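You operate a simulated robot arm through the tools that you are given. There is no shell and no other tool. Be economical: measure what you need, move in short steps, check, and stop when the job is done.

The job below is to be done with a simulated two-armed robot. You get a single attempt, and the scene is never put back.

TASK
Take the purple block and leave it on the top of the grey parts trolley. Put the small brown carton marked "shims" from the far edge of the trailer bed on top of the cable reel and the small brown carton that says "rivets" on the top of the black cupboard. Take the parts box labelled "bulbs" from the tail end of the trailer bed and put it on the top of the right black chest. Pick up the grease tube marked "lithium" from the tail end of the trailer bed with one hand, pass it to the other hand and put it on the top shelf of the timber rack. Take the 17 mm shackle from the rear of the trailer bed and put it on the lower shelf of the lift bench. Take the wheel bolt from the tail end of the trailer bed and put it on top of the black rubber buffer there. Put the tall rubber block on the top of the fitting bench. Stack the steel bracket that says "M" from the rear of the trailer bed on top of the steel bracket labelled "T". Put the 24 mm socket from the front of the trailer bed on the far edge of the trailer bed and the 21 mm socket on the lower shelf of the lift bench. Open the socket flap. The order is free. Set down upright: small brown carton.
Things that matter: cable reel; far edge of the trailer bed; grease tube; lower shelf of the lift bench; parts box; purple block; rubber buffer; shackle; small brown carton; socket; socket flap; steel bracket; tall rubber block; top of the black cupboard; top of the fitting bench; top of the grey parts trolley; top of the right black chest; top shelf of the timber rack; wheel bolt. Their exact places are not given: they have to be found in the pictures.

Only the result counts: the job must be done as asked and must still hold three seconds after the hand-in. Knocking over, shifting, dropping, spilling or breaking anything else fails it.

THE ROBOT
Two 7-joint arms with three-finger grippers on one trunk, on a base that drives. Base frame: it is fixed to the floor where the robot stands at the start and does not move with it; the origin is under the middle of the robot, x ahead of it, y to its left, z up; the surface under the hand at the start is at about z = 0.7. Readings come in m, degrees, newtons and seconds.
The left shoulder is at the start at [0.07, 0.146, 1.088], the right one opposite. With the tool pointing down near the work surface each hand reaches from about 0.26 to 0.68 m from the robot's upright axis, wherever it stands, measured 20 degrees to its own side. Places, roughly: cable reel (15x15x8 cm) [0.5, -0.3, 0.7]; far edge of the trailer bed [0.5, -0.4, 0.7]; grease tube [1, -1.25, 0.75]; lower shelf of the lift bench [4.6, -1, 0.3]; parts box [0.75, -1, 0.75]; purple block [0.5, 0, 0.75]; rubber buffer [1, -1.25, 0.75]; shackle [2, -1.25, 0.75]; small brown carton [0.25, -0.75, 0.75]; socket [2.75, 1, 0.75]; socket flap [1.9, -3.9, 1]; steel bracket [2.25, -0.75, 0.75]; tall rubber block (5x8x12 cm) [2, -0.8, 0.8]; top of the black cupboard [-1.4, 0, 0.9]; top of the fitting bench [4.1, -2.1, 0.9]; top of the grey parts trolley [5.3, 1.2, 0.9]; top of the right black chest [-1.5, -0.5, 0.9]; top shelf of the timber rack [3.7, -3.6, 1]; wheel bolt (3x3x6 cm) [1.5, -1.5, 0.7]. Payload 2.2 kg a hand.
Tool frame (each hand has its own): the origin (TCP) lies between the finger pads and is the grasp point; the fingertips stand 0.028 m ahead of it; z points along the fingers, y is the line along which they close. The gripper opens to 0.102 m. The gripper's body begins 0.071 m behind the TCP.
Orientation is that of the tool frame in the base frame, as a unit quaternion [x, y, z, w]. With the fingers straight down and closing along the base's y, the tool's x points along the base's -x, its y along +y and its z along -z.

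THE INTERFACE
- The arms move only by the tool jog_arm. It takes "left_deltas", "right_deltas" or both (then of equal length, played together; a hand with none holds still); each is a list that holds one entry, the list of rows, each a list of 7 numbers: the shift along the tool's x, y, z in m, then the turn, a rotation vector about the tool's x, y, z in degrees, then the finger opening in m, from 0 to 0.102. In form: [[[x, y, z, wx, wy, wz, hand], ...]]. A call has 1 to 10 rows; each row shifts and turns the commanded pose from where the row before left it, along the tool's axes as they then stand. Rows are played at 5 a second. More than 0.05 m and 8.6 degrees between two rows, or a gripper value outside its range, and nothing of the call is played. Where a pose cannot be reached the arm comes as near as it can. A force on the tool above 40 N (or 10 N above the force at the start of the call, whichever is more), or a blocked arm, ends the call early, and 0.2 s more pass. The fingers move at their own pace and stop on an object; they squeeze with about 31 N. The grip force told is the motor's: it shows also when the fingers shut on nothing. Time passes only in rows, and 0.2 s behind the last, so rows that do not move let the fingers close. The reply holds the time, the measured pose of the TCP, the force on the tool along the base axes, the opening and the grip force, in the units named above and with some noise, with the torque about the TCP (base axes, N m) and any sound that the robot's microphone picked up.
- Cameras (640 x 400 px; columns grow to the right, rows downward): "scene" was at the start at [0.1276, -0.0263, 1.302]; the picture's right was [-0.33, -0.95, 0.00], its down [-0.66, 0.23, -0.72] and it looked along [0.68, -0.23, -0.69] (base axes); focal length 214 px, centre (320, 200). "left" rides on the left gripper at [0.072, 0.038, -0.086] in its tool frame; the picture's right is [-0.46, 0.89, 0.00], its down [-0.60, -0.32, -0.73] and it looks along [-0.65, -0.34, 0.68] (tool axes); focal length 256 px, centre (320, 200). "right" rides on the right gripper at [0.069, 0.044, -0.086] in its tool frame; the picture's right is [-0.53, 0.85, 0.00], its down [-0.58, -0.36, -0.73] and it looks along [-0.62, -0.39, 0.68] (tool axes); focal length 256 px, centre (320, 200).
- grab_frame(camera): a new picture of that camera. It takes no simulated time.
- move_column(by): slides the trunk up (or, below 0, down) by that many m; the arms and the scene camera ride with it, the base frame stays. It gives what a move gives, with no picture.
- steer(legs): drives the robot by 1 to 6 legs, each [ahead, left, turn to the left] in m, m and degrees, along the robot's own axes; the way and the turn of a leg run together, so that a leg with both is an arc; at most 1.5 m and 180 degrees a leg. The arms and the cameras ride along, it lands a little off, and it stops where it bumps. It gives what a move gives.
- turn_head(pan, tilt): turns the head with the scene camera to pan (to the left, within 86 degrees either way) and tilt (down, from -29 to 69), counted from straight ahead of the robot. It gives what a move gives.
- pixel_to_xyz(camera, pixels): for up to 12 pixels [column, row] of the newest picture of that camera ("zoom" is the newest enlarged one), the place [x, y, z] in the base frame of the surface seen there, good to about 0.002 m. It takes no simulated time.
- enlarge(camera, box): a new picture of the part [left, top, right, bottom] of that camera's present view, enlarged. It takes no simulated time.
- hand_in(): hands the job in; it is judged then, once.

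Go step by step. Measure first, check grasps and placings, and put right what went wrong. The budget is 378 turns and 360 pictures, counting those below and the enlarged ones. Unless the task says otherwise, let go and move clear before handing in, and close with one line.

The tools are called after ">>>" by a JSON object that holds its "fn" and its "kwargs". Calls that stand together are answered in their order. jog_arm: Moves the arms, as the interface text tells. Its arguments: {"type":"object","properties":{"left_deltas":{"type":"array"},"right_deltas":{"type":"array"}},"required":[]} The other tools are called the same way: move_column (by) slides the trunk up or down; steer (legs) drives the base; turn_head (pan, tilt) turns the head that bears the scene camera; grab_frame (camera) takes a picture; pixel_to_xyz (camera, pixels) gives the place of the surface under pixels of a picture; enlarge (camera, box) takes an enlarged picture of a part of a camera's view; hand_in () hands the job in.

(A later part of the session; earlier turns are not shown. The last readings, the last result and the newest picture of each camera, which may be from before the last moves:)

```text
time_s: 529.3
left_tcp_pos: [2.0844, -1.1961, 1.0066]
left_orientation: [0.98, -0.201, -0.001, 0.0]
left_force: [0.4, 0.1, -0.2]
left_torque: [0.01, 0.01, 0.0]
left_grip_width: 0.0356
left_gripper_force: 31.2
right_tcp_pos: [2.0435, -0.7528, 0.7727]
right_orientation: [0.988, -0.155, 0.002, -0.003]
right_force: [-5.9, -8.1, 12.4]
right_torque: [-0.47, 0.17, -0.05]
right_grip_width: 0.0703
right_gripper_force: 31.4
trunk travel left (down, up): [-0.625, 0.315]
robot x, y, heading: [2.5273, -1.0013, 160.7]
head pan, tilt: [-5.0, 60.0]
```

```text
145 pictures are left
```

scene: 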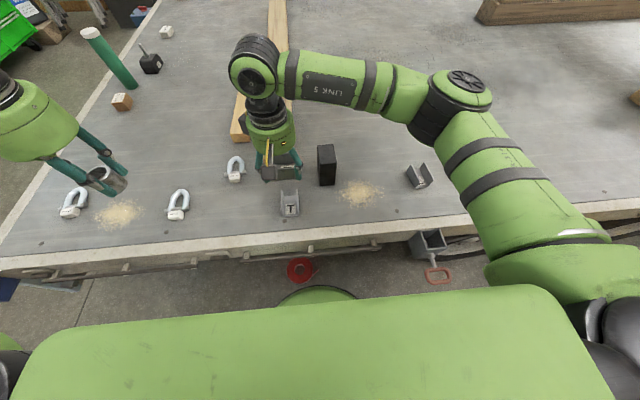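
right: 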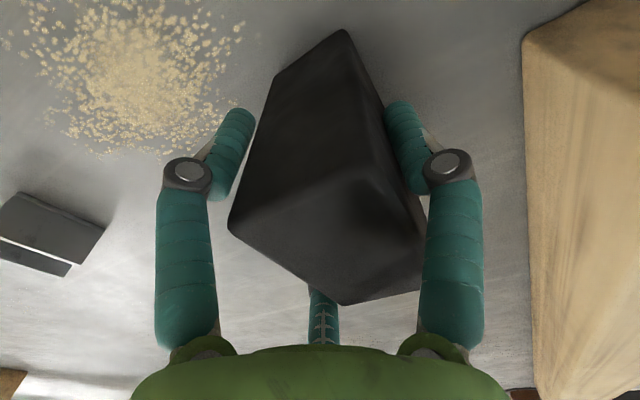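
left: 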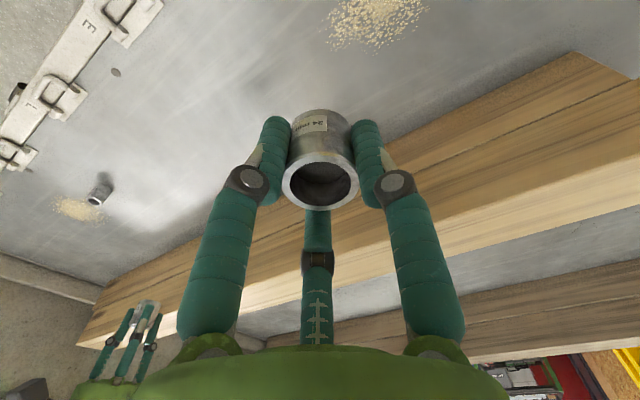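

Held. Lift, retract; then back off, turn to the fitting bench and look.

>>> {"fn": "jog_arm", "kwargs": {"right_deltas": [[[0, 0, -0.03, 0, 0, 0, 0.03], [0, 0, -0.045, 0, 0, 0, 0.03], [0, 0, -0.045, 0, 0, 0, 0.03], [0, 0, -0.045, 0, 0, 0, 0.03], [0, 0, -0.045, 0, 0, 0, 0.03], [0.04, 0, -0.02, 0, 0, 0, 0.03], [0.04, 0, 0, 0, 0, 0, 0.03]]]}}

>>> {"fn": "steer", "kwargs": {"legs": [[-0.85, 0, 0], [0, 0.45, 0], [0, 0, 179]]}}

>>> {"fn": "turn_head", "kwargs": {"pan": -5, "tilt": 35}}

>>> {"fn": "grab_frame", "kwargs": {"camera": "scene"}}

```text
time_s: 530.9
left_tcp_pos: [2.0834, -1.1928, 1.0062]
left_orientation: [0.979, -0.202, -0.001, 0.0]
left_force: [-0.4, -0.2, -1.6]
left_torque: [0.0, 0.0, -0.03]
left_grip_width: 0.036
left_gripper_force: 31.1
right_tcp_pos: [2.1196, -0.7767, 1.0031]
right_orientation: [0.988, -0.155, 0.004, -0.004]
right_force: [0.0, 0.6, -4.5]
right_torque: [0.03, -0.03, -0.03]
right_grip_width: 0.0696
right_gripper_force: 31.1
trunk travel left (down, up): [-0.625, 0.315]
robot x, y, heading: [2.5276, -0.9984, 160.8]
head pan, tilt: [-5.0, 60.0]
```

```text
time_s: 545.1
left_tcp_pos: [3.6203, -1.5116, 1.0072]
left_orientation: [0.202, 0.979, 0.001, 0.001]
left_force: [-0.3, -0.4, -2.2]
left_torque: [0.02, 0.02, 0.02]
left_grip_width: 0.0356
left_gripper_force: 31.1
right_tcp_pos: [3.5826, -1.9287, 1.004]
right_orientation: [0.157, 0.988, -0.003, -0.005]
right_force: [-0.2, 0.1, -5.4]
right_torque: [-0.07, 0.08, -0.02]
right_grip_width: 0.0691
right_gripper_force: 30.8
trunk travel left (down, up): [-0.625, 0.315]
robot x, y, heading: [3.1785, -1.7028, -19.4]
head pan, tilt: [-5.0, 60.0]
```

```text
time_s: 546.0
left_tcp_pos: [3.6204, -1.5124, 1.0069]
left_orientation: [0.203, 0.979, 0.001, 0.001]
left_force: [-0.5, -0.1, -1.0]
left_torque: [-0.02, 0.0, -0.01]
left_grip_width: 0.0356
left_gripper_force: 31.4
right_tcp_pos: [3.5832, -1.9288, 1.0032]
right_orientation: [0.156, 0.988, -0.003, -0.005]
right_force: [-0.7, -0.6, -5.0]
right_torque: [-0.02, 0.08, 0.0]
right_grip_width: 0.069
right_gripper_force: 30.8
trunk travel left (down, up): [-0.625, 0.315]
robot x, y, heading: [3.1792, -1.7076, -19.8]
head pan, tilt: [-5.0, 35.0]
```

```text
144 pictures are left
```

scene: 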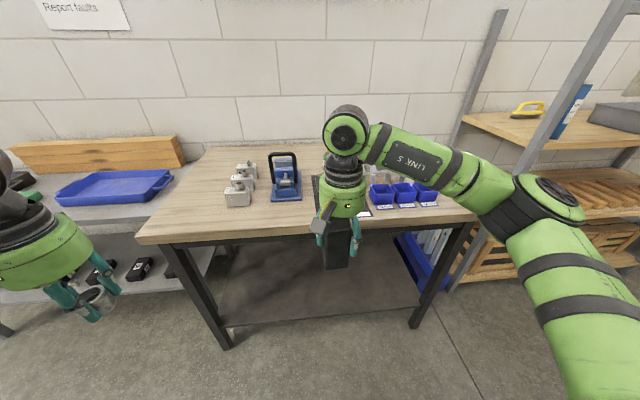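

The bench's front-left corner area (190,212) is free. I measure it.

>>> {"fn": "pixel_to_xyz", "kwargs": {"camera": "scene", "pixels": [[190, 212], [150, 230], [240, 200], [270, 215], [200, 190], [300, 195], [230, 232], [400, 225]]}}

```text
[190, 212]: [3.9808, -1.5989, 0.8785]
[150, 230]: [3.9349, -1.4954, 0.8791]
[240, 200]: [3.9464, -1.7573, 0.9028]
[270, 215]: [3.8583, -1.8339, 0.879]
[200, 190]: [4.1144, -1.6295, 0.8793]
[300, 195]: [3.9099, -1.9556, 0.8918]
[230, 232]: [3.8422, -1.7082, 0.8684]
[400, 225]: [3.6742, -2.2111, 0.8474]
```

Target (3.985,-1.615), bench z 0.879. I slide left 0.45 and ahead 0.17.

>>> {"fn": "steer", "kwargs": {"legs": [[0, 0.45, 0], [0.17, 0, 0]]}}

>>> {"fn": "turn_head", "kwargs": {"pan": -10, "tilt": 45}}

>>> {"fn": "grab_frame", "kwargs": {"camera": "scene"}}

```text
time_s: 549.8
left_tcp_pos: [3.9384, -1.1409, 1.0068]
left_orientation: [0.208, 0.978, 0.001, 0.001]
left_force: [0.1, 0.1, -1.4]
left_torque: [-0.03, -0.03, -0.03]
left_grip_width: 0.0355
left_gripper_force: 30.8
right_tcp_pos: [3.8953, -1.5571, 1.0037]
right_orientation: [0.162, 0.987, -0.004, -0.003]
right_force: [-0.1, -0.7, -5.6]
right_torque: [-0.06, 0.01, -0.01]
right_grip_width: 0.0688
right_gripper_force: 30.5
trunk travel left (down, up): [-0.625, 0.315]
robot x, y, heading: [3.4916, -1.3261, -19.9]
head pan, tilt: [-5.0, 35.0]
```

```text
time_s: 550.5
left_tcp_pos: [3.9377, -1.1421, 1.0063]
left_orientation: [0.208, 0.978, 0.001, 0.001]
left_force: [-0.3, 0.1, -1.2]
left_torque: [-0.01, 0.01, -0.03]
left_grip_width: 0.0353
left_gripper_force: 31.2
right_tcp_pos: [3.8964, -1.5583, 1.0016]
right_orientation: [0.161, 0.987, -0.004, -0.003]
right_force: [-0.6, 0.7, -4.6]
right_torque: [-0.04, 0.04, 0.02]
right_grip_width: 0.0687
right_gripper_force: 31.2
trunk travel left (down, up): [-0.625, 0.315]
robot x, y, heading: [3.497, -1.3329, -19.9]
head pan, tilt: [-10.0, 45.0]
```

```text
143 pictures are left
```

scene: 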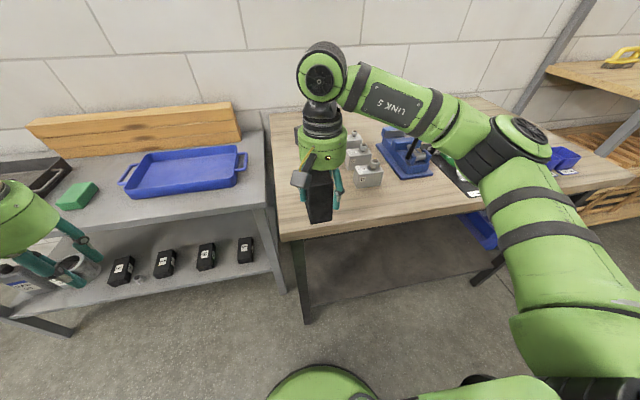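

>>> {"fn": "jog_arm", "kwargs": {"right_deltas": [[[-0.034, -0.0114, 0, 0, 0, 0, 0.03], [-0.034, -0.0114, 0, 0, 0, 0, 0.03], [-0.034, -0.0114, 0, 0, 0, 0, 0.03], [0, 0, 0.03, 0, 0, 0, 0.03], [0, 0, 0.013, 0, 0, 0, 0.03], [0, 0, 0, 0, 0, 0, 0.03]]]}}

>>> {"fn": "enlarge", "kwargs": {"camera": "scene", "box": [260, 100, 420, 240]}}

```text
time_s: 552.0
left_tcp_pos: [3.9391, -1.142, 1.0058]
left_orientation: [0.209, 0.978, 0.001, 0.001]
left_force: [0.4, 0.4, -0.4]
left_torque: [-0.01, 0.02, 0.0]
left_grip_width: 0.0356
left_gripper_force: 31.2
right_tcp_pos: [3.9815, -1.6238, 0.9584]
right_orientation: [0.162, 0.987, -0.004, -0.005]
right_force: [0.1, -0.5, -4.8]
right_torque: [-0.06, 0.05, 0.0]
right_grip_width: 0.0688
right_gripper_force: 31.0
trunk travel left (down, up): [-0.625, 0.315]
robot x, y, heading: [3.4962, -1.3315, -20.1]
head pan, tilt: [-10.0, 45.0]
```

```text
2.86 times, centred on (340, 170) of scene
```

zoom: 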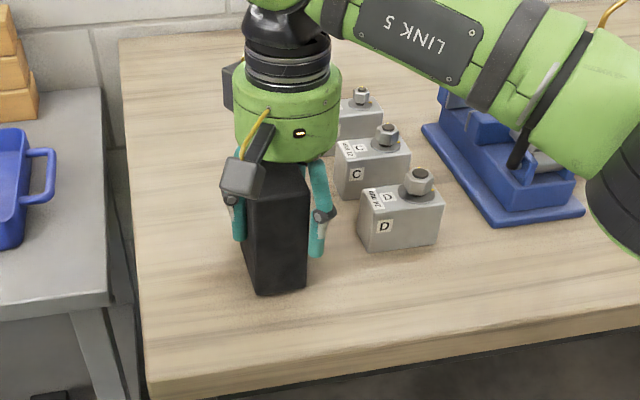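

Clear of block D by ~4 cm. Lower 8 mm with feel.

>>> {"fn": "jog_arm", "kwargs": {"right_deltas": [[[0, 0, 0.005, 0, 0, 0, 0.03], [0, 0, 0.003, 0, 0, 0, 0.03], [0, 0, 0.0015, 0, 0, 0, 0.03], [0, 0, 0, 0, 0, 0, 0.03]]]}}

```text
time_s: 553.0
left_tcp_pos: [3.9362, -1.1404, 1.008]
left_orientation: [0.208, 0.978, 0.001, 0.002]
left_force: [-0.5, 0.6, -1.8]
left_torque: [-0.02, 0.0, -0.03]
left_grip_width: 0.0359
left_gripper_force: 30.9
right_tcp_pos: [3.9807, -1.6255, 0.9535]
right_orientation: [0.163, 0.987, -0.003, 0.0]
right_force: [4.8, -5.2, 20.6]
right_torque: [0.6, 0.24, -0.07]
right_grip_width: 0.069
right_gripper_force: 30.5
trunk travel left (down, up): [-0.625, 0.315]
robot x, y, heading: [3.4913, -1.33, -20.0]
head pan, tilt: [-10.0, 45.0]
```

Contact. Ease up 1.5 mm, open partially, rise, retract.

>>> {"fn": "jog_arm", "kwargs": {"right_deltas": [[[0, 0, -0.0025, 0, 0, 0, 0.03], [0, 0, 0, 0, 0, 0, 0.09], [0, 0, 0, 0, 0, 0, 0.095], [0, 0, -0.03, 0, 0, 0, 0.095], [0, 0, -0.04, 0, 0, 0, 0.095], [0, 0, -0.04, 0, 0, 0, 0.095], [0, 0, -0.04, 0, 0, 0, 0.095], [0.045, 0, 0, 0, 0, 0, 0.102], [0.045, 0, 0, 0, 0, 0, 0.102], [0.03, 0, 0, 0, 0, 0, 0.102]]]}}

>>> {"fn": "enlarge", "kwargs": {"camera": "scene", "box": [260, 100, 420, 240]}}

```text
time_s: 555.1
left_tcp_pos: [3.9377, -1.141, 1.0058]
left_orientation: [0.208, 0.978, 0.001, 0.002]
left_force: [-1.5, 0.5, -1.5]
left_torque: [0.01, 0.02, -0.01]
left_grip_width: 0.0357
left_gripper_force: 30.9
right_tcp_pos: [3.8688, -1.5827, 1.1011]
right_orientation: [0.162, 0.987, -0.004, -0.003]
right_force: [-0.2, 0.6, 0.6]
right_torque: [0.02, -0.03, -0.05]
right_grip_width: 0.1021
right_gripper_force: 0.0
trunk travel left (down, up): [-0.625, 0.315]
robot x, y, heading: [3.4956, -1.3304, -20.0]
head pan, tilt: [-10.0, 45.0]
```

```text
2.86 times, centred on (340, 170) of scene
```

zoom: 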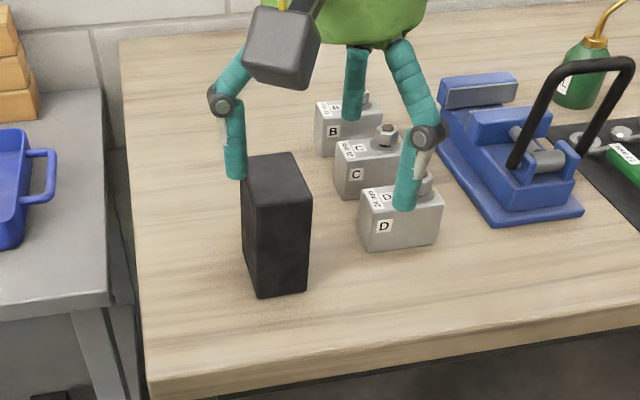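

The rubber block stands on the fitting bench. Now the 17 mm shackle: back off, shift, turn, approach the trailer.

>>> {"fn": "steer", "kwargs": {"legs": [[-0.35, 0, 0], [0, -0.55, 0], [0, 0, 179.5], [0.65, 0, 0]]}}

>>> {"fn": "turn_head", "kwargs": {"pan": -5, "tilt": 58}}

>>> {"fn": "grab_frame", "kwargs": {"camera": "scene"}}

```text
time_s: 570.6
left_tcp_pos: [1.9373, -1.6513, 1.0076]
left_orientation: [0.973, -0.23, -0.002, 0.001]
left_force: [0.1, -0.3, -0.7]
left_torque: [-0.02, 0.0, -0.02]
left_grip_width: 0.0355
left_gripper_force: 31.0
right_tcp_pos: [2.0255, -1.2115, 1.1013]
right_orientation: [0.983, -0.184, 0.004, -0.004]
right_force: [-0.4, -0.5, 0.2]
right_torque: [-0.04, 0.02, -0.01]
right_grip_width: 0.102
right_gripper_force: 0.1
trunk travel left (down, up): [-0.625, 0.315]
robot x, y, heading: [2.3875, -1.4798, 157.3]
head pan, tilt: [-10.0, 45.0]
```

```text
time_s: 571.3
left_tcp_pos: [1.9368, -1.6497, 1.0059]
left_orientation: [0.973, -0.23, -0.001, 0.001]
left_force: [0.8, -0.4, -0.5]
left_torque: [-0.01, 0.0, -0.02]
left_grip_width: 0.0357
left_gripper_force: 31.2
right_tcp_pos: [2.0253, -1.212, 1.1025]
right_orientation: [0.983, -0.183, 0.003, -0.004]
right_force: [-0.7, 0.5, 0.7]
right_torque: [-0.01, -0.01, -0.02]
right_grip_width: 0.1022
right_gripper_force: 0.0
trunk travel left (down, up): [-0.625, 0.315]
robot x, y, heading: [2.3885, -1.48, 157.4]
head pan, tilt: [-5.0, 58.0]
```

```text
140 pictures are left
```

scene: 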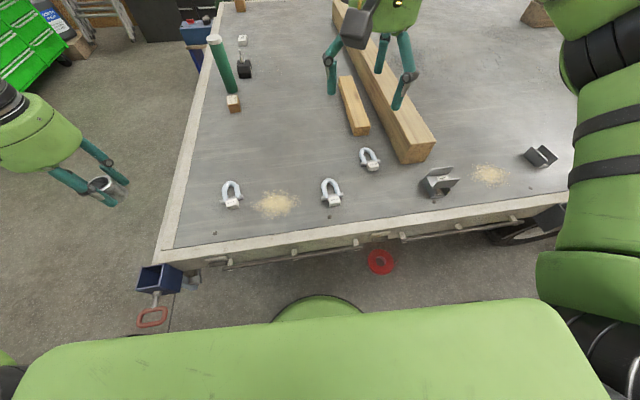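

>>> {"fn": "enlarge", "kwargs": {"camera": "scene", "box": [307, 170, 355, 215]}}

>>> {"fn": "pixel_to_xyz", "kwargs": {"camera": "zoom", "pixels": [[320, 120], [240, 200], [240, 300], [400, 290], [360, 330], [320, 200], [210, 130], [400, 150], [350, 360], [390, 330]]}}

```text
8.89 times, centred on (331, 192) of scene
```

zoom: 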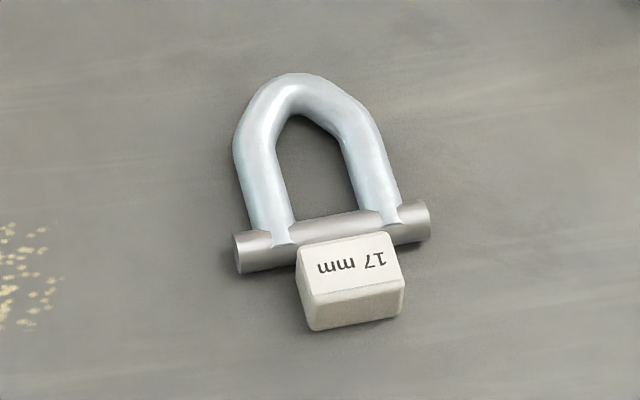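

```text
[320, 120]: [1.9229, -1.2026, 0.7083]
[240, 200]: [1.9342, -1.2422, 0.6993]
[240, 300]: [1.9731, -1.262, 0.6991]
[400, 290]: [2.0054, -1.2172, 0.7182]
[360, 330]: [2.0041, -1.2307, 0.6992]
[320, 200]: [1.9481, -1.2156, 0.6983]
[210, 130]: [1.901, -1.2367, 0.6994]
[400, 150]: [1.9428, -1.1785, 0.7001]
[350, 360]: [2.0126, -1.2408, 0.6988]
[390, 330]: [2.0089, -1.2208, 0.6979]
```

The shackle is wide (6 cm legs); I'll grip one leg with a finger inside the loop. I measure both legs' top lines.

>>> {"fn": "pixel_to_xyz", "kwargs": {"camera": "zoom", "pixels": [[258, 150], [261, 175], [268, 205], [240, 175], [283, 175], [355, 130], [368, 165], [378, 195], [348, 165], [390, 170], [305, 90], [330, 240]]}}

```text
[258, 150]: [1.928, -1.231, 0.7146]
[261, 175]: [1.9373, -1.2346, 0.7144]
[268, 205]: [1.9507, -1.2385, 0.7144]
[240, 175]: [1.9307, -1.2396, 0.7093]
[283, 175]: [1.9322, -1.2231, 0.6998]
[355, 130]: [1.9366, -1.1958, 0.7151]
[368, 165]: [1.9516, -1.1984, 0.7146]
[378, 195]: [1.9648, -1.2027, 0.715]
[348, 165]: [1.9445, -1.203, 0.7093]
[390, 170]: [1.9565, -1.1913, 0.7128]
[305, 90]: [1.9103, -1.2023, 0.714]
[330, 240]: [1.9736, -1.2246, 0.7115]
```

Right leg's mid is (1.947,-1.198), axis -14°. Finger B goes inside the loop, A/C outside. I position the right hand above with opening 0.036.

>>> {"fn": "jog_arm", "kwargs": {"right_deltas": [[[0, 0, 0, -0.5, -0.25, -7.4, 0.06], [-0.0398, 0.0013, 0, 0, 0, 0, 0.06], [-0.0398, 0.0013, 0, 0, 0, 0, 0.06], [0, 0, 0.045, 0, 0, 0, 0.036], [0, 0, 0.045, 0, 0, 0, 0.036], [0, 0, 0.045, 0, 0, 0, 0.036], [0, 0, 0.045, 0, 0, 0, 0.036], [0, 0, 0.045, 0, 0, 0, 0.036], [0, 0, 0.045, 0, 0, 0, 0.036], [0, 0, 0.03, 0, 0, 0, 0.036]]]}}

>>> {"fn": "grab_frame", "kwargs": {"camera": "right"}}

```text
time_s: 573.5
left_tcp_pos: [1.9366, -1.6518, 1.0061]
left_orientation: [0.973, -0.23, -0.001, 0.001]
left_force: [-0.9, -0.6, -0.4]
left_torque: [0.02, 0.02, 0.01]
left_grip_width: 0.0357
left_gripper_force: 30.9
right_tcp_pos: [1.9489, -1.196, 0.8004]
right_orientation: [0.993, -0.12, 0.001, 0.001]
right_force: [0.3, -0.1, 0.3]
right_torque: [0.02, 0.04, 0.01]
right_grip_width: 0.0358
right_gripper_force: 0.0
trunk travel left (down, up): [-0.625, 0.315]
robot x, y, heading: [2.3937, -1.4806, 157.3]
head pan, tilt: [-5.0, 58.0]
```

```text
138 pictures are left
```

right: 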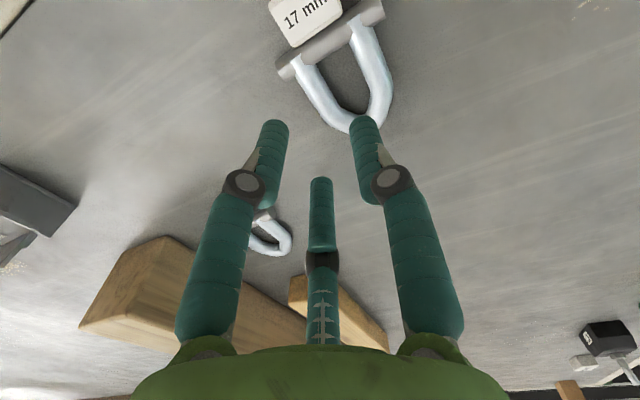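

>>> {"fn": "pixel_to_xyz", "kwargs": {"camera": "right", "pixels": [[315, 90], [372, 65], [365, 125], [275, 125], [340, 120], [330, 40], [325, 70]]}}

```text
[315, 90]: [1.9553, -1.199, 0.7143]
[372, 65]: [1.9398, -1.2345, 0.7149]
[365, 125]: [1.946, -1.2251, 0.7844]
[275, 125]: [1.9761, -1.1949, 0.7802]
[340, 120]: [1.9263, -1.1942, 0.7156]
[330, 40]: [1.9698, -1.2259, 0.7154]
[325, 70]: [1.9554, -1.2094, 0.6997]
```

B's outer side is only ~2 mm from the other leg, so I narrow the opening to 0.031, shift 1 mm and go down to just above the rods.

>>> {"fn": "jog_arm", "kwargs": {"right_deltas": [[[-0.0016, -0.0011, 0.02, 0, 0, 0, 0.031], [0, 0, 0.03, 0, 0, 0, 0.031], [0, 0, 0, 0, 0, 0, 0.031]]]}}

>>> {"fn": "enlarge", "kwargs": {"camera": "right", "box": [220, 60, 420, 220]}}

```text
time_s: 574.3
left_tcp_pos: [1.9362, -1.6508, 1.0069]
left_orientation: [0.973, -0.23, -0.002, 0.001]
left_force: [-0.2, -0.8, -0.8]
left_torque: [-0.04, 0.01, 0.0]
left_grip_width: 0.0358
left_gripper_force: 30.8
right_tcp_pos: [1.9483, -1.1952, 0.7503]
right_orientation: [0.993, -0.12, 0.0, 0.001]
right_force: [0.0, -0.1, -0.6]
right_torque: [-0.04, -0.01, -0.03]
right_grip_width: 0.0309
right_gripper_force: 0.1
trunk travel left (down, up): [-0.625, 0.315]
robot x, y, heading: [2.3896, -1.4807, 157.5]
head pan, tilt: [-5.0, 58.0]
```

```text
2.50 times, centred on (320, 140) of right
```

zoom: 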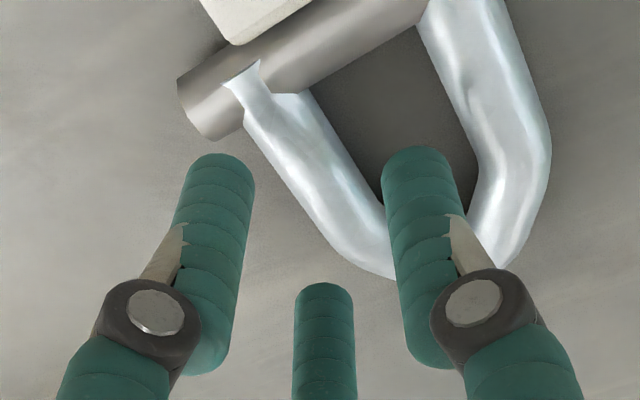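

B is heading inside the loop, A and C outside the leg. Descend the last 2 cm in small steps.

>>> {"fn": "jog_arm", "kwargs": {"right_deltas": [[[0, 0, 0.008, 0, 0, 0, 0.031], [0, 0, 0.007, 0, 0, 0, 0.031], [0, 0, 0.005, 0, 0, 0, 0.031], [0, 0, 0, 0, 0, 0, 0.031]]]}}

>>> {"fn": "enlarge", "kwargs": {"camera": "right", "box": [220, 60, 420, 220]}}

```text
time_s: 575.1
left_tcp_pos: [1.939, -1.6523, 1.0077]
left_orientation: [0.973, -0.23, -0.002, 0.0]
left_force: [-0.5, 0.5, -1.0]
left_torque: [0.01, 0.01, -0.03]
left_grip_width: 0.0357
left_gripper_force: 30.9
right_tcp_pos: [1.9463, -1.1933, 0.7405]
right_orientation: [0.993, -0.121, -0.006, 0.001]
right_force: [7.1, -1.4, 20.9]
right_torque: [0.08, -0.94, -0.1]
right_grip_width: 0.0368
right_gripper_force: 4.5
trunk travel left (down, up): [-0.625, 0.315]
robot x, y, heading: [2.386, -1.4807, 157.3]
head pan, tilt: [-5.0, 58.0]
stopped in row 4 (right hand): the force on the tool passed its limit at 46 N (the readings are from after the stop); the commanded pose is now the measured one
```

```text
2.50 times, centred on (320, 140) of right
```

zoom: 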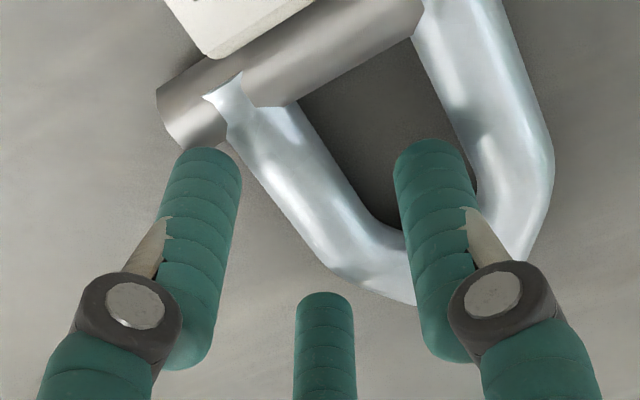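

B presses on the bow/left leg. I measure B's tip against the loop's inner edges.

>>> {"fn": "pixel_to_xyz", "kwargs": {"camera": "zoom", "pixels": [[430, 145], [415, 150], [440, 90], [480, 150], [300, 110], [340, 180], [385, 225], [395, 100], [370, 150], [460, 100], [205, 160], [325, 300]]}}

```text
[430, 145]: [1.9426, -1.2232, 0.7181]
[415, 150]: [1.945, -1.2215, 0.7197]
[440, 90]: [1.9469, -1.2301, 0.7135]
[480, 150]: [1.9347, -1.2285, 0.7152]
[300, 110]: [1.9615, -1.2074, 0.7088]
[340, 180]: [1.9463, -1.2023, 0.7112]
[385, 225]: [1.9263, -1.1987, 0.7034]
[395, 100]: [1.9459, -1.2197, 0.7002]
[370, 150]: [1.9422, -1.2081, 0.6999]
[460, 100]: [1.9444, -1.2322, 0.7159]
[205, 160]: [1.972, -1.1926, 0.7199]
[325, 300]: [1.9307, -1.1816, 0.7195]
```

Finger A stands on the pin's end. I lift 1.2 cm, shift 8 mm toward the bow, and go down again.

>>> {"fn": "jog_arm", "kwargs": {"right_deltas": [[[0, 0, -0.012, 0, 0, 0, 0.031], [-0.008, 0, 0, 0, 0, 0, 0.031], [0, 0, 0.007, 0, 0, 0, 0.031], [0, 0, 0.007, 0, 0, 0, 0.031], [0, 0, 0.005, 0, 0, 0, 0.031], [0, 0, 0.003, 0, 0, 0, 0.031], [0, 0, 0, 0, 0, 0, 0.031]]]}}

>>> {"fn": "enlarge", "kwargs": {"camera": "right", "box": [220, 60, 420, 220]}}

```text
time_s: 576.8
left_tcp_pos: [1.9369, -1.651, 1.0073]
left_orientation: [0.973, -0.23, -0.001, 0.001]
left_force: [0.0, 0.3, -1.6]
left_torque: [-0.02, 0.01, -0.01]
left_grip_width: 0.0356
left_gripper_force: 30.8
right_tcp_pos: [1.9352, -1.1902, 0.7282]
right_orientation: [0.993, -0.121, -0.006, 0.0]
right_force: [0.1, 1.1, 1.3]
right_torque: [0.03, 0.04, -0.02]
right_grip_width: 0.031
right_gripper_force: 0.0
trunk travel left (down, up): [-0.625, 0.315]
robot x, y, heading: [2.3872, -1.4841, 157.4]
head pan, tilt: [-5.0, 58.0]
```

```text
2.50 times, centred on (320, 140) of right
```

zoom: 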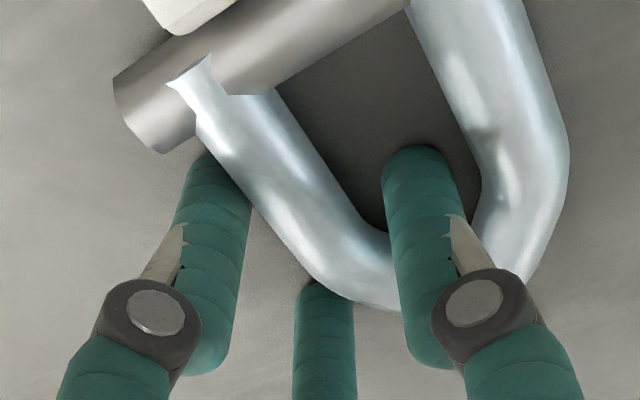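

Now B is inside the loop, A and C outside the leg, no force. Close and lift.

>>> {"fn": "jog_arm", "kwargs": {"right_deltas": [[[0, 0, 0, 0, 0, 0, 0.0], [0, 0, 0, 0, 0, 0, 0.0], [0, 0, 0, 0, 0, 0, 0.0], [0, 0, -0.02, 0, 0, 0, 0.0], [0, 0, -0.03, 0, 0, 0, 0.0]]]}}

>>> {"fn": "grab_frame", "kwargs": {"camera": "right"}}

```text
time_s: 578.0
left_tcp_pos: [1.9362, -1.6508, 1.0073]
left_orientation: [0.973, -0.231, -0.002, 0.001]
left_force: [0.1, 0.2, -1.8]
left_torque: [0.02, -0.02, -0.01]
left_grip_width: 0.0358
left_gripper_force: 30.8
right_tcp_pos: [1.9352, -1.1927, 0.7769]
right_orientation: [0.993, -0.12, -0.005, -0.001]
right_force: [0.1, 0.3, -2.8]
right_torque: [0.04, 0.03, 0.0]
right_grip_width: 0.0227
right_gripper_force: 31.2
trunk travel left (down, up): [-0.625, 0.315]
robot x, y, heading: [2.3891, -1.4846, 157.3]
head pan, tilt: [-5.0, 58.0]
```

```text
134 pictures are left
```

right: 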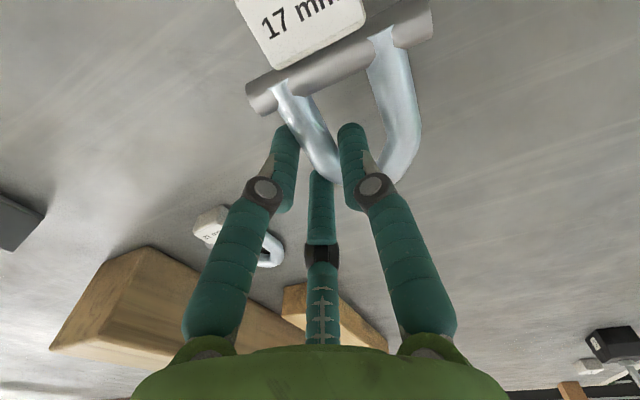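

Shackle held securely. Lift, retract, drive back to the lift bench.

>>> {"fn": "jog_arm", "kwargs": {"right_deltas": [[[0, 0, -0.045, 0, 0, 0, 0.0], [0, 0, -0.045, 0, 0, 0, 0.0], [0, 0, -0.045, 0, 0, 0, 0.0], [0, 0, -0.045, 0, 0, 0, 0.0], [0, 0, -0.045, 0, 0, 0, 0.0], [0.04, 0, 0, 0, 0, 0, 0.0], [0.04, 0, 0, 0, 0, 0, 0.0]]]}}

>>> {"fn": "steer", "kwargs": {"legs": [[-0.75, 0, 0], [0, 0, -177], [0.22, 0, 0], [0, 1.17, 0]]}}

>>> {"fn": "turn_head", "kwargs": {"pan": -10, "tilt": 40}}

>>> {"fn": "grab_frame", "kwargs": {"camera": "scene"}}

```text
time_s: 579.5
left_tcp_pos: [1.9386, -1.6505, 1.0076]
left_orientation: [0.973, -0.23, -0.003, 0.001]
left_force: [0.9, 0.4, -1.5]
left_torque: [-0.01, -0.01, -0.01]
left_grip_width: 0.0353
left_gripper_force: 31.1
right_tcp_pos: [2.0167, -1.2118, 1.002]
right_orientation: [0.993, -0.12, -0.006, 0.0]
right_force: [0.1, -0.1, -1.6]
right_torque: [0.08, 0.05, -0.01]
right_grip_width: 0.0231
right_gripper_force: 31.2
trunk travel left (down, up): [-0.625, 0.315]
robot x, y, heading: [2.3901, -1.4803, 157.2]
head pan, tilt: [-5.0, 58.0]
```

```text
time_s: 597.7
left_tcp_pos: [4.1365, -0.5652, 1.0067]
left_orientation: [0.206, 0.979, 0.001, 0.001]
left_force: [0.9, 1.0, -1.0]
left_torque: [0.01, -0.02, -0.01]
left_grip_width: 0.0355
left_gripper_force: 30.6
right_tcp_pos: [4.0796, -1.0064, 1.0009]
right_orientation: [0.097, 0.995, 0.001, 0.005]
right_force: [-0.1, -0.2, -2.5]
right_torque: [-0.07, -0.03, 0.01]
right_grip_width: 0.0231
right_gripper_force: 31.2
trunk travel left (down, up): [-0.625, 0.315]
robot x, y, heading: [3.69, -0.7526, -19.8]
head pan, tilt: [-5.0, 58.0]
```

```text
time_s: 598.5
left_tcp_pos: [4.1363, -0.5632, 1.0069]
left_orientation: [0.206, 0.979, 0.001, 0.002]
left_force: [-0.4, -0.3, -0.9]
left_torque: [0.01, -0.03, 0.02]
left_grip_width: 0.0355
left_gripper_force: 30.7
right_tcp_pos: [4.0783, -1.0053, 1.0018]
right_orientation: [0.097, 0.995, 0.0, 0.005]
right_force: [0.4, -1.4, -1.5]
right_torque: [-0.05, -0.04, 0.03]
right_grip_width: 0.0228
right_gripper_force: 30.7
trunk travel left (down, up): [-0.625, 0.315]
robot x, y, heading: [3.6899, -0.7561, -19.8]
head pan, tilt: [-10.0, 40.0]
```

```text
133 pictures are left
```

scene: 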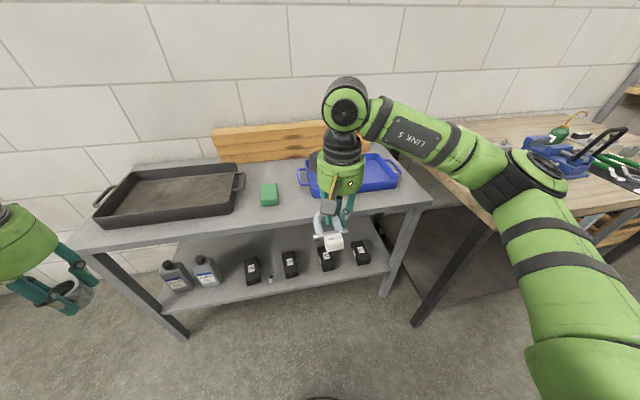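

I check the right elbow's clearance to the fitting bench before lowering the column.

>>> {"fn": "pixel_to_xyz", "kwargs": {"camera": "scene", "pixels": [[540, 170], [500, 175], [545, 210], [430, 180], [445, 165], [272, 278], [310, 275], [344, 270], [340, 285]]}}

```text
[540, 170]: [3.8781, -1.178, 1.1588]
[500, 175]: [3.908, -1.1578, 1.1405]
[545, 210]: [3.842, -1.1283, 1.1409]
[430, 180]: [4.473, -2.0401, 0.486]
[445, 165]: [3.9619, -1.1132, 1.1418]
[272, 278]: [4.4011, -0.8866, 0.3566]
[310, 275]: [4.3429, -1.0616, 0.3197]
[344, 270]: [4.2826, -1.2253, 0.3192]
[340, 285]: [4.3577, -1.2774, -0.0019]
```

Clear. I lower the column 0.5, lower the right hand 9 cm more, then drive ahead 0.14 m.

>>> {"fn": "move_column", "kwargs": {"by": -0.4}}

>>> {"fn": "move_column", "kwargs": {"by": -0.1}}

>>> {"fn": "jog_arm", "kwargs": {"right_deltas": [[[0, 0, 0.045, 0, 0, 0, 0.0], [0, 0, 0.045, 0, 0, 0, 0.0]]]}}

>>> {"fn": "steer", "kwargs": {"legs": [[0.14, 0, 0]]}}

>>> {"fn": "turn_head", "kwargs": {"pan": -12, "tilt": 25}}

>>> {"fn": "grab_frame", "kwargs": {"camera": "scene"}}

```text
time_s: 602.3
left_tcp_pos: [4.1351, -0.5644, 0.6066]
left_orientation: [0.205, 0.979, 0.0, 0.001]
left_force: [-0.4, -0.9, -1.9]
left_torque: [-0.02, 0.0, -0.04]
left_grip_width: 0.0356
left_gripper_force: 31.5
right_tcp_pos: [4.0779, -1.0057, 0.6001]
right_orientation: [0.097, 0.995, 0.0, 0.005]
right_force: [0.7, 1.1, -1.4]
right_torque: [-0.05, -0.04, -0.02]
right_grip_width: 0.0233
right_gripper_force: 31.2
trunk travel left (down, up): [-0.225, 0.715]
robot x, y, heading: [3.6922, -0.7583, -19.7]
head pan, tilt: [-10.0, 40.0]
```

```text
time_s: 603.7
left_tcp_pos: [4.1343, -0.5635, 0.5071]
left_orientation: [0.205, 0.979, 0.001, 0.001]
left_force: [-0.9, 0.8, -1.2]
left_torque: [-0.03, 0.01, -0.03]
left_grip_width: 0.0356
left_gripper_force: 31.0
right_tcp_pos: [4.0777, -1.0057, 0.5013]
right_orientation: [0.097, 0.995, 0.0, 0.005]
right_force: [-0.3, 0.6, -3.1]
right_torque: [-0.04, -0.03, -0.01]
right_grip_width: 0.0227
right_gripper_force: 31.0
trunk travel left (down, up): [-0.125, 0.815]
robot x, y, heading: [3.6919, -0.7559, -19.6]
head pan, tilt: [-10.0, 40.0]
```

```text
time_s: 604.3
left_tcp_pos: [4.1351, -0.5637, 0.5067]
left_orientation: [0.205, 0.979, 0.002, 0.0]
left_force: [0.2, 0.2, -0.2]
left_torque: [0.0, -0.02, -0.01]
left_grip_width: 0.0353
left_gripper_force: 30.8
right_tcp_pos: [4.078, -1.0058, 0.411]
right_orientation: [0.097, 0.995, 0.0, 0.005]
right_force: [0.2, -0.4, -2.4]
right_torque: [-0.07, -0.05, 0.01]
right_grip_width: 0.0227
right_gripper_force: 31.1
trunk travel left (down, up): [-0.125, 0.815]
robot x, y, heading: [3.6919, -0.7519, -19.6]
head pan, tilt: [-10.0, 40.0]
```

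```text
time_s: 605.6
left_tcp_pos: [4.2617, -0.6112, 0.5068]
left_orientation: [0.206, 0.978, 0.0, 0.001]
left_force: [0.0, -0.2, -0.7]
left_torque: [0.0, -0.03, -0.01]
left_grip_width: 0.0355
left_gripper_force: 30.5
right_tcp_pos: [4.2034, -1.0517, 0.4114]
right_orientation: [0.096, 0.995, 0.0, 0.005]
right_force: [0.6, -0.1, -2.1]
right_torque: [-0.04, -0.04, 0.03]
right_grip_width: 0.0228
right_gripper_force: 30.9
trunk travel left (down, up): [-0.125, 0.815]
robot x, y, heading: [3.8163, -0.7965, -19.9]
head pan, tilt: [-10.0, 40.0]
```

```text
time_s: 606.4
left_tcp_pos: [4.262, -0.61, 0.5066]
left_orientation: [0.206, 0.979, 0.0, 0.001]
left_force: [0.3, -0.9, -1.5]
left_torque: [0.04, -0.01, 0.0]
left_grip_width: 0.0356
left_gripper_force: 30.8
right_tcp_pos: [4.2036, -1.0507, 0.4114]
right_orientation: [0.096, 0.995, 0.001, 0.004]
right_force: [0.2, -0.8, -3.4]
right_torque: [-0.05, -0.05, 0.01]
right_grip_width: 0.0231
right_gripper_force: 31.3
trunk travel left (down, up): [-0.125, 0.815]
robot x, y, heading: [3.8175, -0.7985, -19.6]
head pan, tilt: [-12.0, 25.0]
```

```text
132 pictures are left
```

scene: 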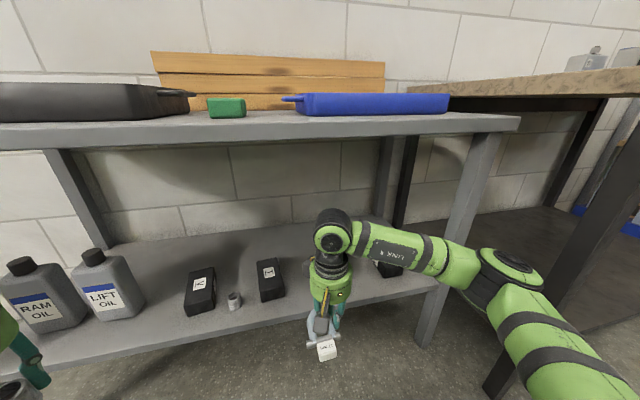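

>>> {"fn": "jog_arm", "kwargs": {"right_deltas": [[[-0.038, -0.0013, 0, 0, 0, 0, 0.0], [-0.038, -0.0013, 0, 0, 0, 0, 0.0], [-0.038, -0.0013, 0, 0, 0, 0, 0.0], [-0.038, -0.0013, 0, 0, 0, 0, 0.0], [0, 0, 0, 0, 0, 0, 0.0]]]}}

>>> {"fn": "grab_frame", "kwargs": {"camera": "right"}}

>>> {"fn": "enlarge", "kwargs": {"camera": "scene", "box": [220, 200, 420, 340]}}

```text
time_s: 607.5
left_tcp_pos: [4.2618, -0.6099, 0.5053]
left_orientation: [0.206, 0.979, 0.001, 0.001]
left_force: [0.2, -1.1, -2.1]
left_torque: [-0.03, -0.01, 0.02]
left_grip_width: 0.0358
left_gripper_force: 30.5
right_tcp_pos: [4.3519, -1.0879, 0.4114]
right_orientation: [0.096, 0.995, 0.0, 0.005]
right_force: [0.9, 0.5, -1.8]
right_torque: [-0.06, -0.03, 0.02]
right_grip_width: 0.0227
right_gripper_force: 31.2
trunk travel left (down, up): [-0.125, 0.815]
robot x, y, heading: [3.8181, -0.7985, -19.7]
head pan, tilt: [-12.0, 25.0]
```

```text
131 pictures are left
```

right: 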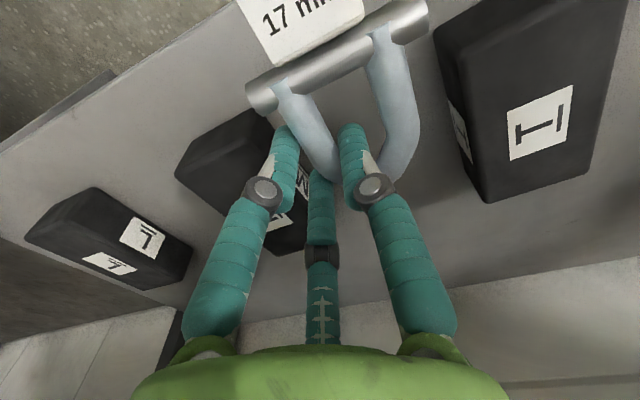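

```text
2.86 times, centred on (320, 270) of scene
```

zoom: 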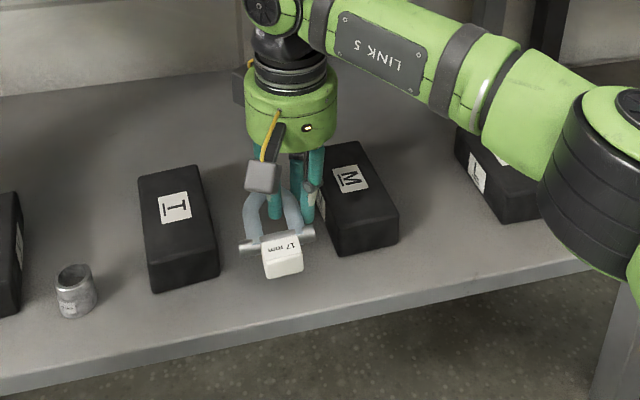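

The fingers are close to box M; I shift 1.2 cm left and lower.

>>> {"fn": "jog_arm", "kwargs": {"right_deltas": [[[0, 0.012, 0, 0, 0, 0, 0.0], [0, 0, 0.03, 0, 0, 0, 0.0], [0, 0, 0.02, 0, 0, 0, 0.0], [0, 0, 0, 0, 0, 0, 0.0]]]}}

>>> {"fn": "enlarge", "kwargs": {"camera": "scene", "box": [220, 200, 420, 340]}}

```text
time_s: 608.5
left_tcp_pos: [4.2615, -0.611, 0.5061]
left_orientation: [0.206, 0.979, 0.0, 0.001]
left_force: [-0.6, -0.5, -0.5]
left_torque: [-0.01, -0.01, 0.04]
left_grip_width: 0.0355
left_gripper_force: 30.6
right_tcp_pos: [4.3538, -1.0729, 0.3637]
right_orientation: [0.097, 0.995, 0.001, 0.005]
right_force: [0.1, -0.1, -1.8]
right_torque: [-0.05, -0.01, 0.01]
right_grip_width: 0.0229
right_gripper_force: 30.8
trunk travel left (down, up): [-0.125, 0.815]
robot x, y, heading: [3.8151, -0.7969, -19.8]
head pan, tilt: [-12.0, 25.0]
```

```text
2.86 times, centred on (320, 270) of scene
```

zoom: 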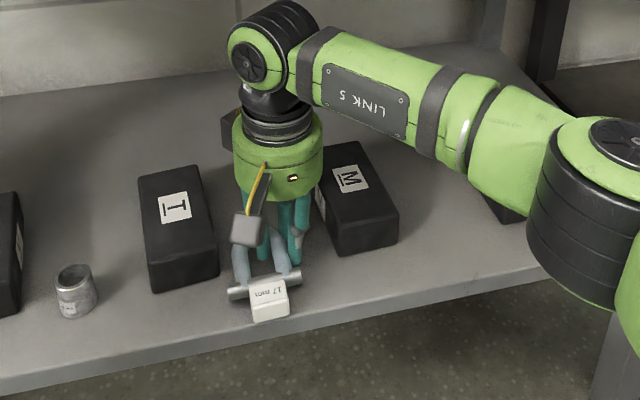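

The tag end is near the shelf's front edge, so I go 3 cm deeper, then lower.

>>> {"fn": "jog_arm", "kwargs": {"right_deltas": [[[-0.03, 0, 0, 0, 0, 0, 0.0], [0, 0, 0.008, 0, 0, 0, 0.0], [0, 0, 0.005, 0, 0, 0, 0.0], [0, 0, 0, 0, 0, 0, 0.0]]]}}

>>> {"fn": "enlarge", "kwargs": {"camera": "scene", "box": [220, 200, 420, 340]}}

>>> {"fn": "grab_frame", "kwargs": {"camera": "right"}}

```text
time_s: 609.5
left_tcp_pos: [4.2613, -0.6103, 0.5068]
left_orientation: [0.206, 0.979, 0.001, 0.001]
left_force: [0.0, 0.5, -1.2]
left_torque: [0.01, 0.0, 0.05]
left_grip_width: 0.0354
left_gripper_force: 31.0
right_tcp_pos: [4.3846, -1.0801, 0.3507]
right_orientation: [0.097, 0.995, 0.0, 0.006]
right_force: [-6.8, 1.4, 2.5]
right_torque: [0.19, 0.19, 0.44]
right_grip_width: 0.0229
right_gripper_force: 30.9
trunk travel left (down, up): [-0.125, 0.815]
robot x, y, heading: [3.8152, -0.8007, -19.9]
head pan, tilt: [-12.0, 25.0]
```

```text
2.86 times, centred on (320, 270) of scene
```

zoom: 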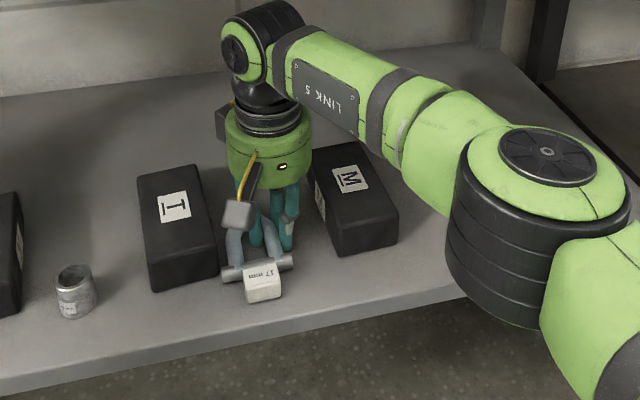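

```text
127 pictures are left
```

right: 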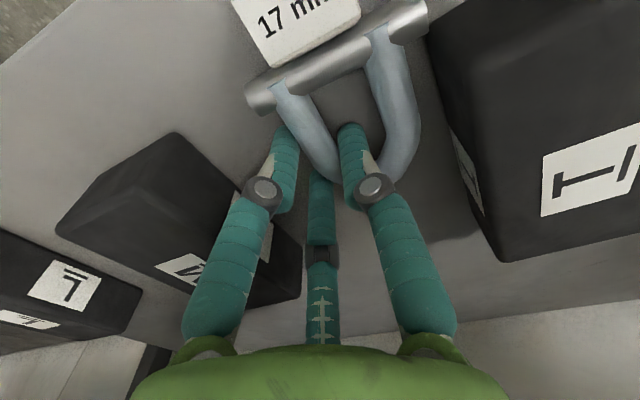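

The pin's end touches box T. I ease back 1.2 cm and 6 mm right before lowering.

>>> {"fn": "jog_arm", "kwargs": {"right_deltas": [[[0.012, 0, -0.006, 0, 0, 0, 0.0], [0, -0.006, 0, 0, 0, 0, 0.0], [0, 0, 0.005, 0, 0, 0, 0.0], [0, 0, 0, 0, 0, 0, 0.0]]]}}

>>> {"fn": "enlarge", "kwargs": {"camera": "scene", "box": [220, 220, 340, 320]}}

>>> {"fn": "grab_frame", "kwargs": {"camera": "right"}}

```text
time_s: 610.5
left_tcp_pos: [4.2617, -0.6109, 0.506]
left_orientation: [0.205, 0.979, 0.001, 0.002]
left_force: [-0.3, -0.2, -0.8]
left_torque: [0.01, 0.0, -0.01]
left_grip_width: 0.0353
left_gripper_force: 30.6
right_tcp_pos: [4.3721, -1.0831, 0.3508]
right_orientation: [0.097, 0.995, 0.001, 0.005]
right_force: [0.1, -0.2, -1.9]
right_torque: [-0.06, -0.01, -0.03]
right_grip_width: 0.0227
right_gripper_force: 31.0
trunk travel left (down, up): [-0.125, 0.815]
robot x, y, heading: [3.8193, -0.7972, -19.7]
head pan, tilt: [-12.0, 25.0]
```

```text
4.00 times, centred on (280, 270) of scene
```

zoom: 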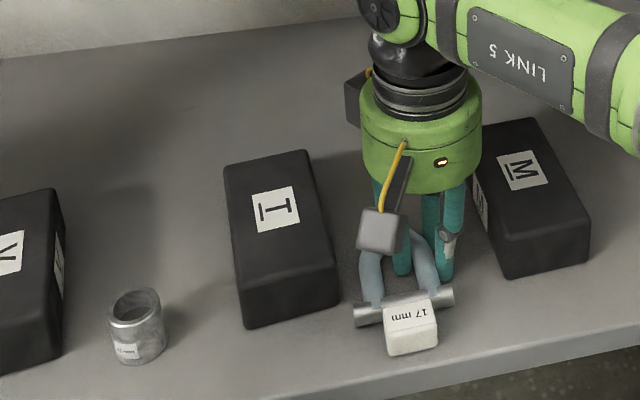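

```text
125 pictures are left
```

right: 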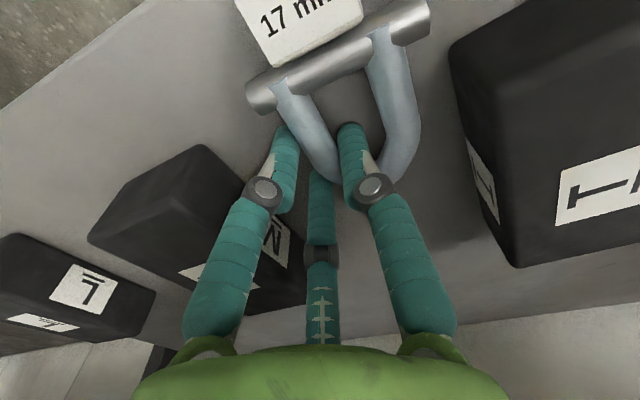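

Free again. Lower to contact.

>>> {"fn": "jog_arm", "kwargs": {"right_deltas": [[[0, 0, 0.002, 0, 0, 0, 0.0], [0, 0, 0.002, 0, 0, 0, 0.0], [0, 0, 0, 0, 0, 0, 0.0]]]}}

```text
time_s: 611.4
left_tcp_pos: [4.2605, -0.6104, 0.5073]
left_orientation: [0.206, 0.978, 0.0, 0.002]
left_force: [-0.1, -0.2, -1.1]
left_torque: [0.04, 0.0, -0.04]
left_grip_width: 0.0355
left_gripper_force: 31.2
right_tcp_pos: [4.373, -1.0825, 0.349]
right_orientation: [0.097, 0.995, 0.0, 0.007]
right_force: [-0.3, -2.5, 7.6]
right_torque: [0.28, 0.61, 0.1]
right_grip_width: 0.0223
right_gripper_force: 30.6
trunk travel left (down, up): [-0.125, 0.815]
robot x, y, heading: [3.8183, -0.8014, -19.6]
head pan, tilt: [-12.0, 25.0]
```

Touching. Open to 0.031, lift straight out, withdraw.

>>> {"fn": "jog_arm", "kwargs": {"right_deltas": [[[0, 0, 0, 0, 0, 0, 0.03], [0, 0, 0, 0, 0, 0, 0.031], [0, 0, -0.015, 0, 0, 0, 0.031], [0, 0, -0.03, 0, 0, 0, 0.031], [0, 0, -0.02, 0, 0, 0, 0.031], [0.045, 0, 0, 0, 0, 0, 0.031], [0.045, 0, 0, 0, 0, 0, 0.031], [0.045, 0, 0, 0, 0, 0, 0.031], [0.045, 0, 0, 0, 0, 0, 0.031]]]}}

>>> {"fn": "enlarge", "kwargs": {"camera": "scene", "box": [160, 200, 400, 340]}}

```text
time_s: 613.4
left_tcp_pos: [4.2621, -0.6092, 0.5064]
left_orientation: [0.207, 0.978, 0.0, 0.001]
left_force: [0.0, 0.2, -1.4]
left_torque: [-0.01, -0.01, 0.02]
left_grip_width: 0.0354
left_gripper_force: 31.5
right_tcp_pos: [4.1944, -1.0479, 0.4106]
right_orientation: [0.098, 0.995, 0.0, 0.006]
right_force: [-0.1, -1.3, -0.1]
right_torque: [0.03, 0.01, 0.0]
right_grip_width: 0.0309
right_gripper_force: 0.0
trunk travel left (down, up): [-0.125, 0.815]
robot x, y, heading: [3.8157, -0.802, -19.8]
head pan, tilt: [-12.0, 25.0]
```

```text
2.67 times, centred on (280, 270) of scene
```

zoom: 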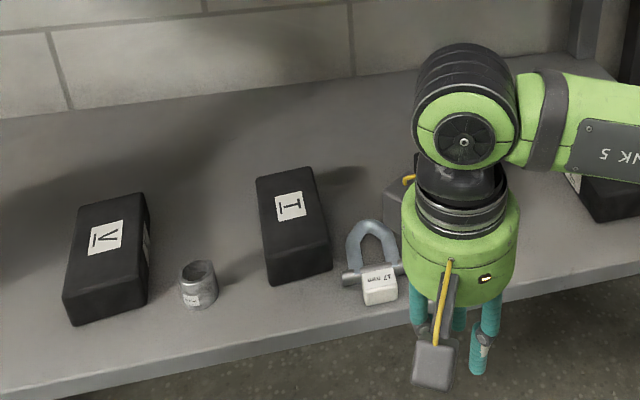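

Shackle is on the lower shelf. I compare box T's place with the earlier identical view to see whether it was shifted.

>>> {"fn": "enlarge", "kwargs": {"camera": "scene", "box": [220, 200, 420, 340]}}

```text
2.86 times, centred on (320, 270) of scene
```

zoom: 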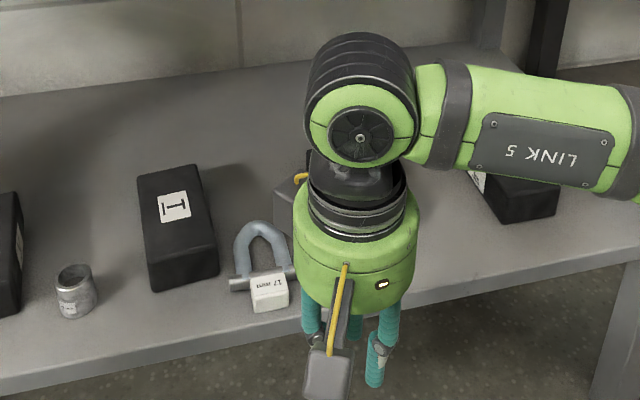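

T hasn't moved. Last job: the 24 mm socket to the bed by the reel, around (0.45,-0.50). I back out, raise the column and drive round the tail, keeping the same heading.

>>> {"fn": "steer", "kwargs": {"legs": [[-0.3, 0, 0]]}}

>>> {"fn": "move_column", "kwargs": {"by": 0.4}}

>>> {"fn": "move_column", "kwargs": {"by": 0.1}}

>>> {"fn": "steer", "kwargs": {"legs": [[0, -1.5, 0], [0, -1.0, 0]]}}

>>> {"fn": "steer", "kwargs": {"legs": [[-1.5, 0, 0], [-0.95, 0, 0]]}}

```text
time_s: 615.4
left_tcp_pos: [3.9883, -0.5128, 0.507]
left_orientation: [0.206, 0.979, 0.0, 0.001]
left_force: [-0.4, 0.0, -0.8]
left_torque: [0.0, -0.01, -0.03]
left_grip_width: 0.0357
left_gripper_force: 31.2
right_tcp_pos: [3.9207, -0.9477, 0.4101]
right_orientation: [0.096, 0.995, 0.001, 0.006]
right_force: [0.0, 0.4, 0.4]
right_torque: [0.02, -0.01, -0.02]
right_grip_width: 0.0311
right_gripper_force: 0.0
trunk travel left (down, up): [-0.125, 0.815]
robot x, y, heading: [3.5441, -0.6989, -19.8]
head pan, tilt: [-12.0, 25.0]
```

```text
time_s: 619.2
left_tcp_pos: [3.9871, -0.5109, 0.9062]
left_orientation: [0.206, 0.979, 0.001, 0.001]
left_force: [-0.4, 1.4, -1.3]
left_torque: [-0.01, -0.02, 0.02]
left_grip_width: 0.0355
left_gripper_force: 31.1
right_tcp_pos: [3.9208, -0.9487, 0.8098]
right_orientation: [0.096, 0.995, 0.001, 0.005]
right_force: [-0.2, -0.2, 0.3]
right_torque: [0.0, -0.01, -0.01]
right_grip_width: 0.0312
right_gripper_force: 0.1
trunk travel left (down, up): [-0.525, 0.415]
robot x, y, heading: [3.5461, -0.7028, -19.5]
head pan, tilt: [-12.0, 25.0]
```

```text
time_s: 620.5
left_tcp_pos: [3.9876, -0.5106, 1.0071]
left_orientation: [0.206, 0.979, 0.0, 0.001]
left_force: [0.5, 0.5, -2.2]
left_torque: [-0.03, -0.03, -0.01]
left_grip_width: 0.0355
left_gripper_force: 31.0
right_tcp_pos: [3.9195, -0.949, 0.9105]
right_orientation: [0.096, 0.995, 0.0, 0.005]
right_force: [-0.2, -0.9, 0.8]
right_torque: [0.02, 0.0, -0.01]
right_grip_width: 0.0309
right_gripper_force: 0.0
trunk travel left (down, up): [-0.625, 0.315]
robot x, y, heading: [3.5473, -0.7014, -19.8]
head pan, tilt: [-12.0, 25.0]
```

```text
time_s: 632.8
left_tcp_pos: [3.1576, -2.8857, 1.0061]
left_orientation: [0.201, 0.98, 0.001, 0.001]
left_force: [1.1, -0.8, -1.4]
left_torque: [0.01, -0.03, 0.0]
left_grip_width: 0.0355
left_gripper_force: 31.1
right_tcp_pos: [3.0947, -3.3223, 0.9104]
right_orientation: [0.09, 0.996, 0.0, 0.005]
right_force: [-0.4, -0.2, 0.0]
right_torque: [-0.01, 0.02, 0.0]
right_grip_width: 0.0311
right_gripper_force: 0.1
trunk travel left (down, up): [-0.625, 0.315]
robot x, y, heading: [2.7178, -3.0752, -19.3]
head pan, tilt: [-12.0, 25.0]
```

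```text
time_s: 644.7
left_tcp_pos: [0.8346, -2.1283, 1.0066]
left_orientation: [0.184, 0.983, 0.0, 0.001]
left_force: [0.0, -0.2, -0.9]
left_torque: [-0.03, 0.01, 0.0]
left_grip_width: 0.0355
left_gripper_force: 31.0
right_tcp_pos: [0.787, -2.5684, 0.9112]
right_orientation: [0.074, 0.997, 0.0, 0.006]
right_force: [0.2, 0.2, 0.0]
right_torque: [-0.01, 0.0, 0.01]
right_grip_width: 0.0311
right_gripper_force: 0.0
trunk travel left (down, up): [-0.625, 0.315]
robot x, y, heading: [0.402, -2.3374, -17.4]
head pan, tilt: [-12.0, 25.0]
```

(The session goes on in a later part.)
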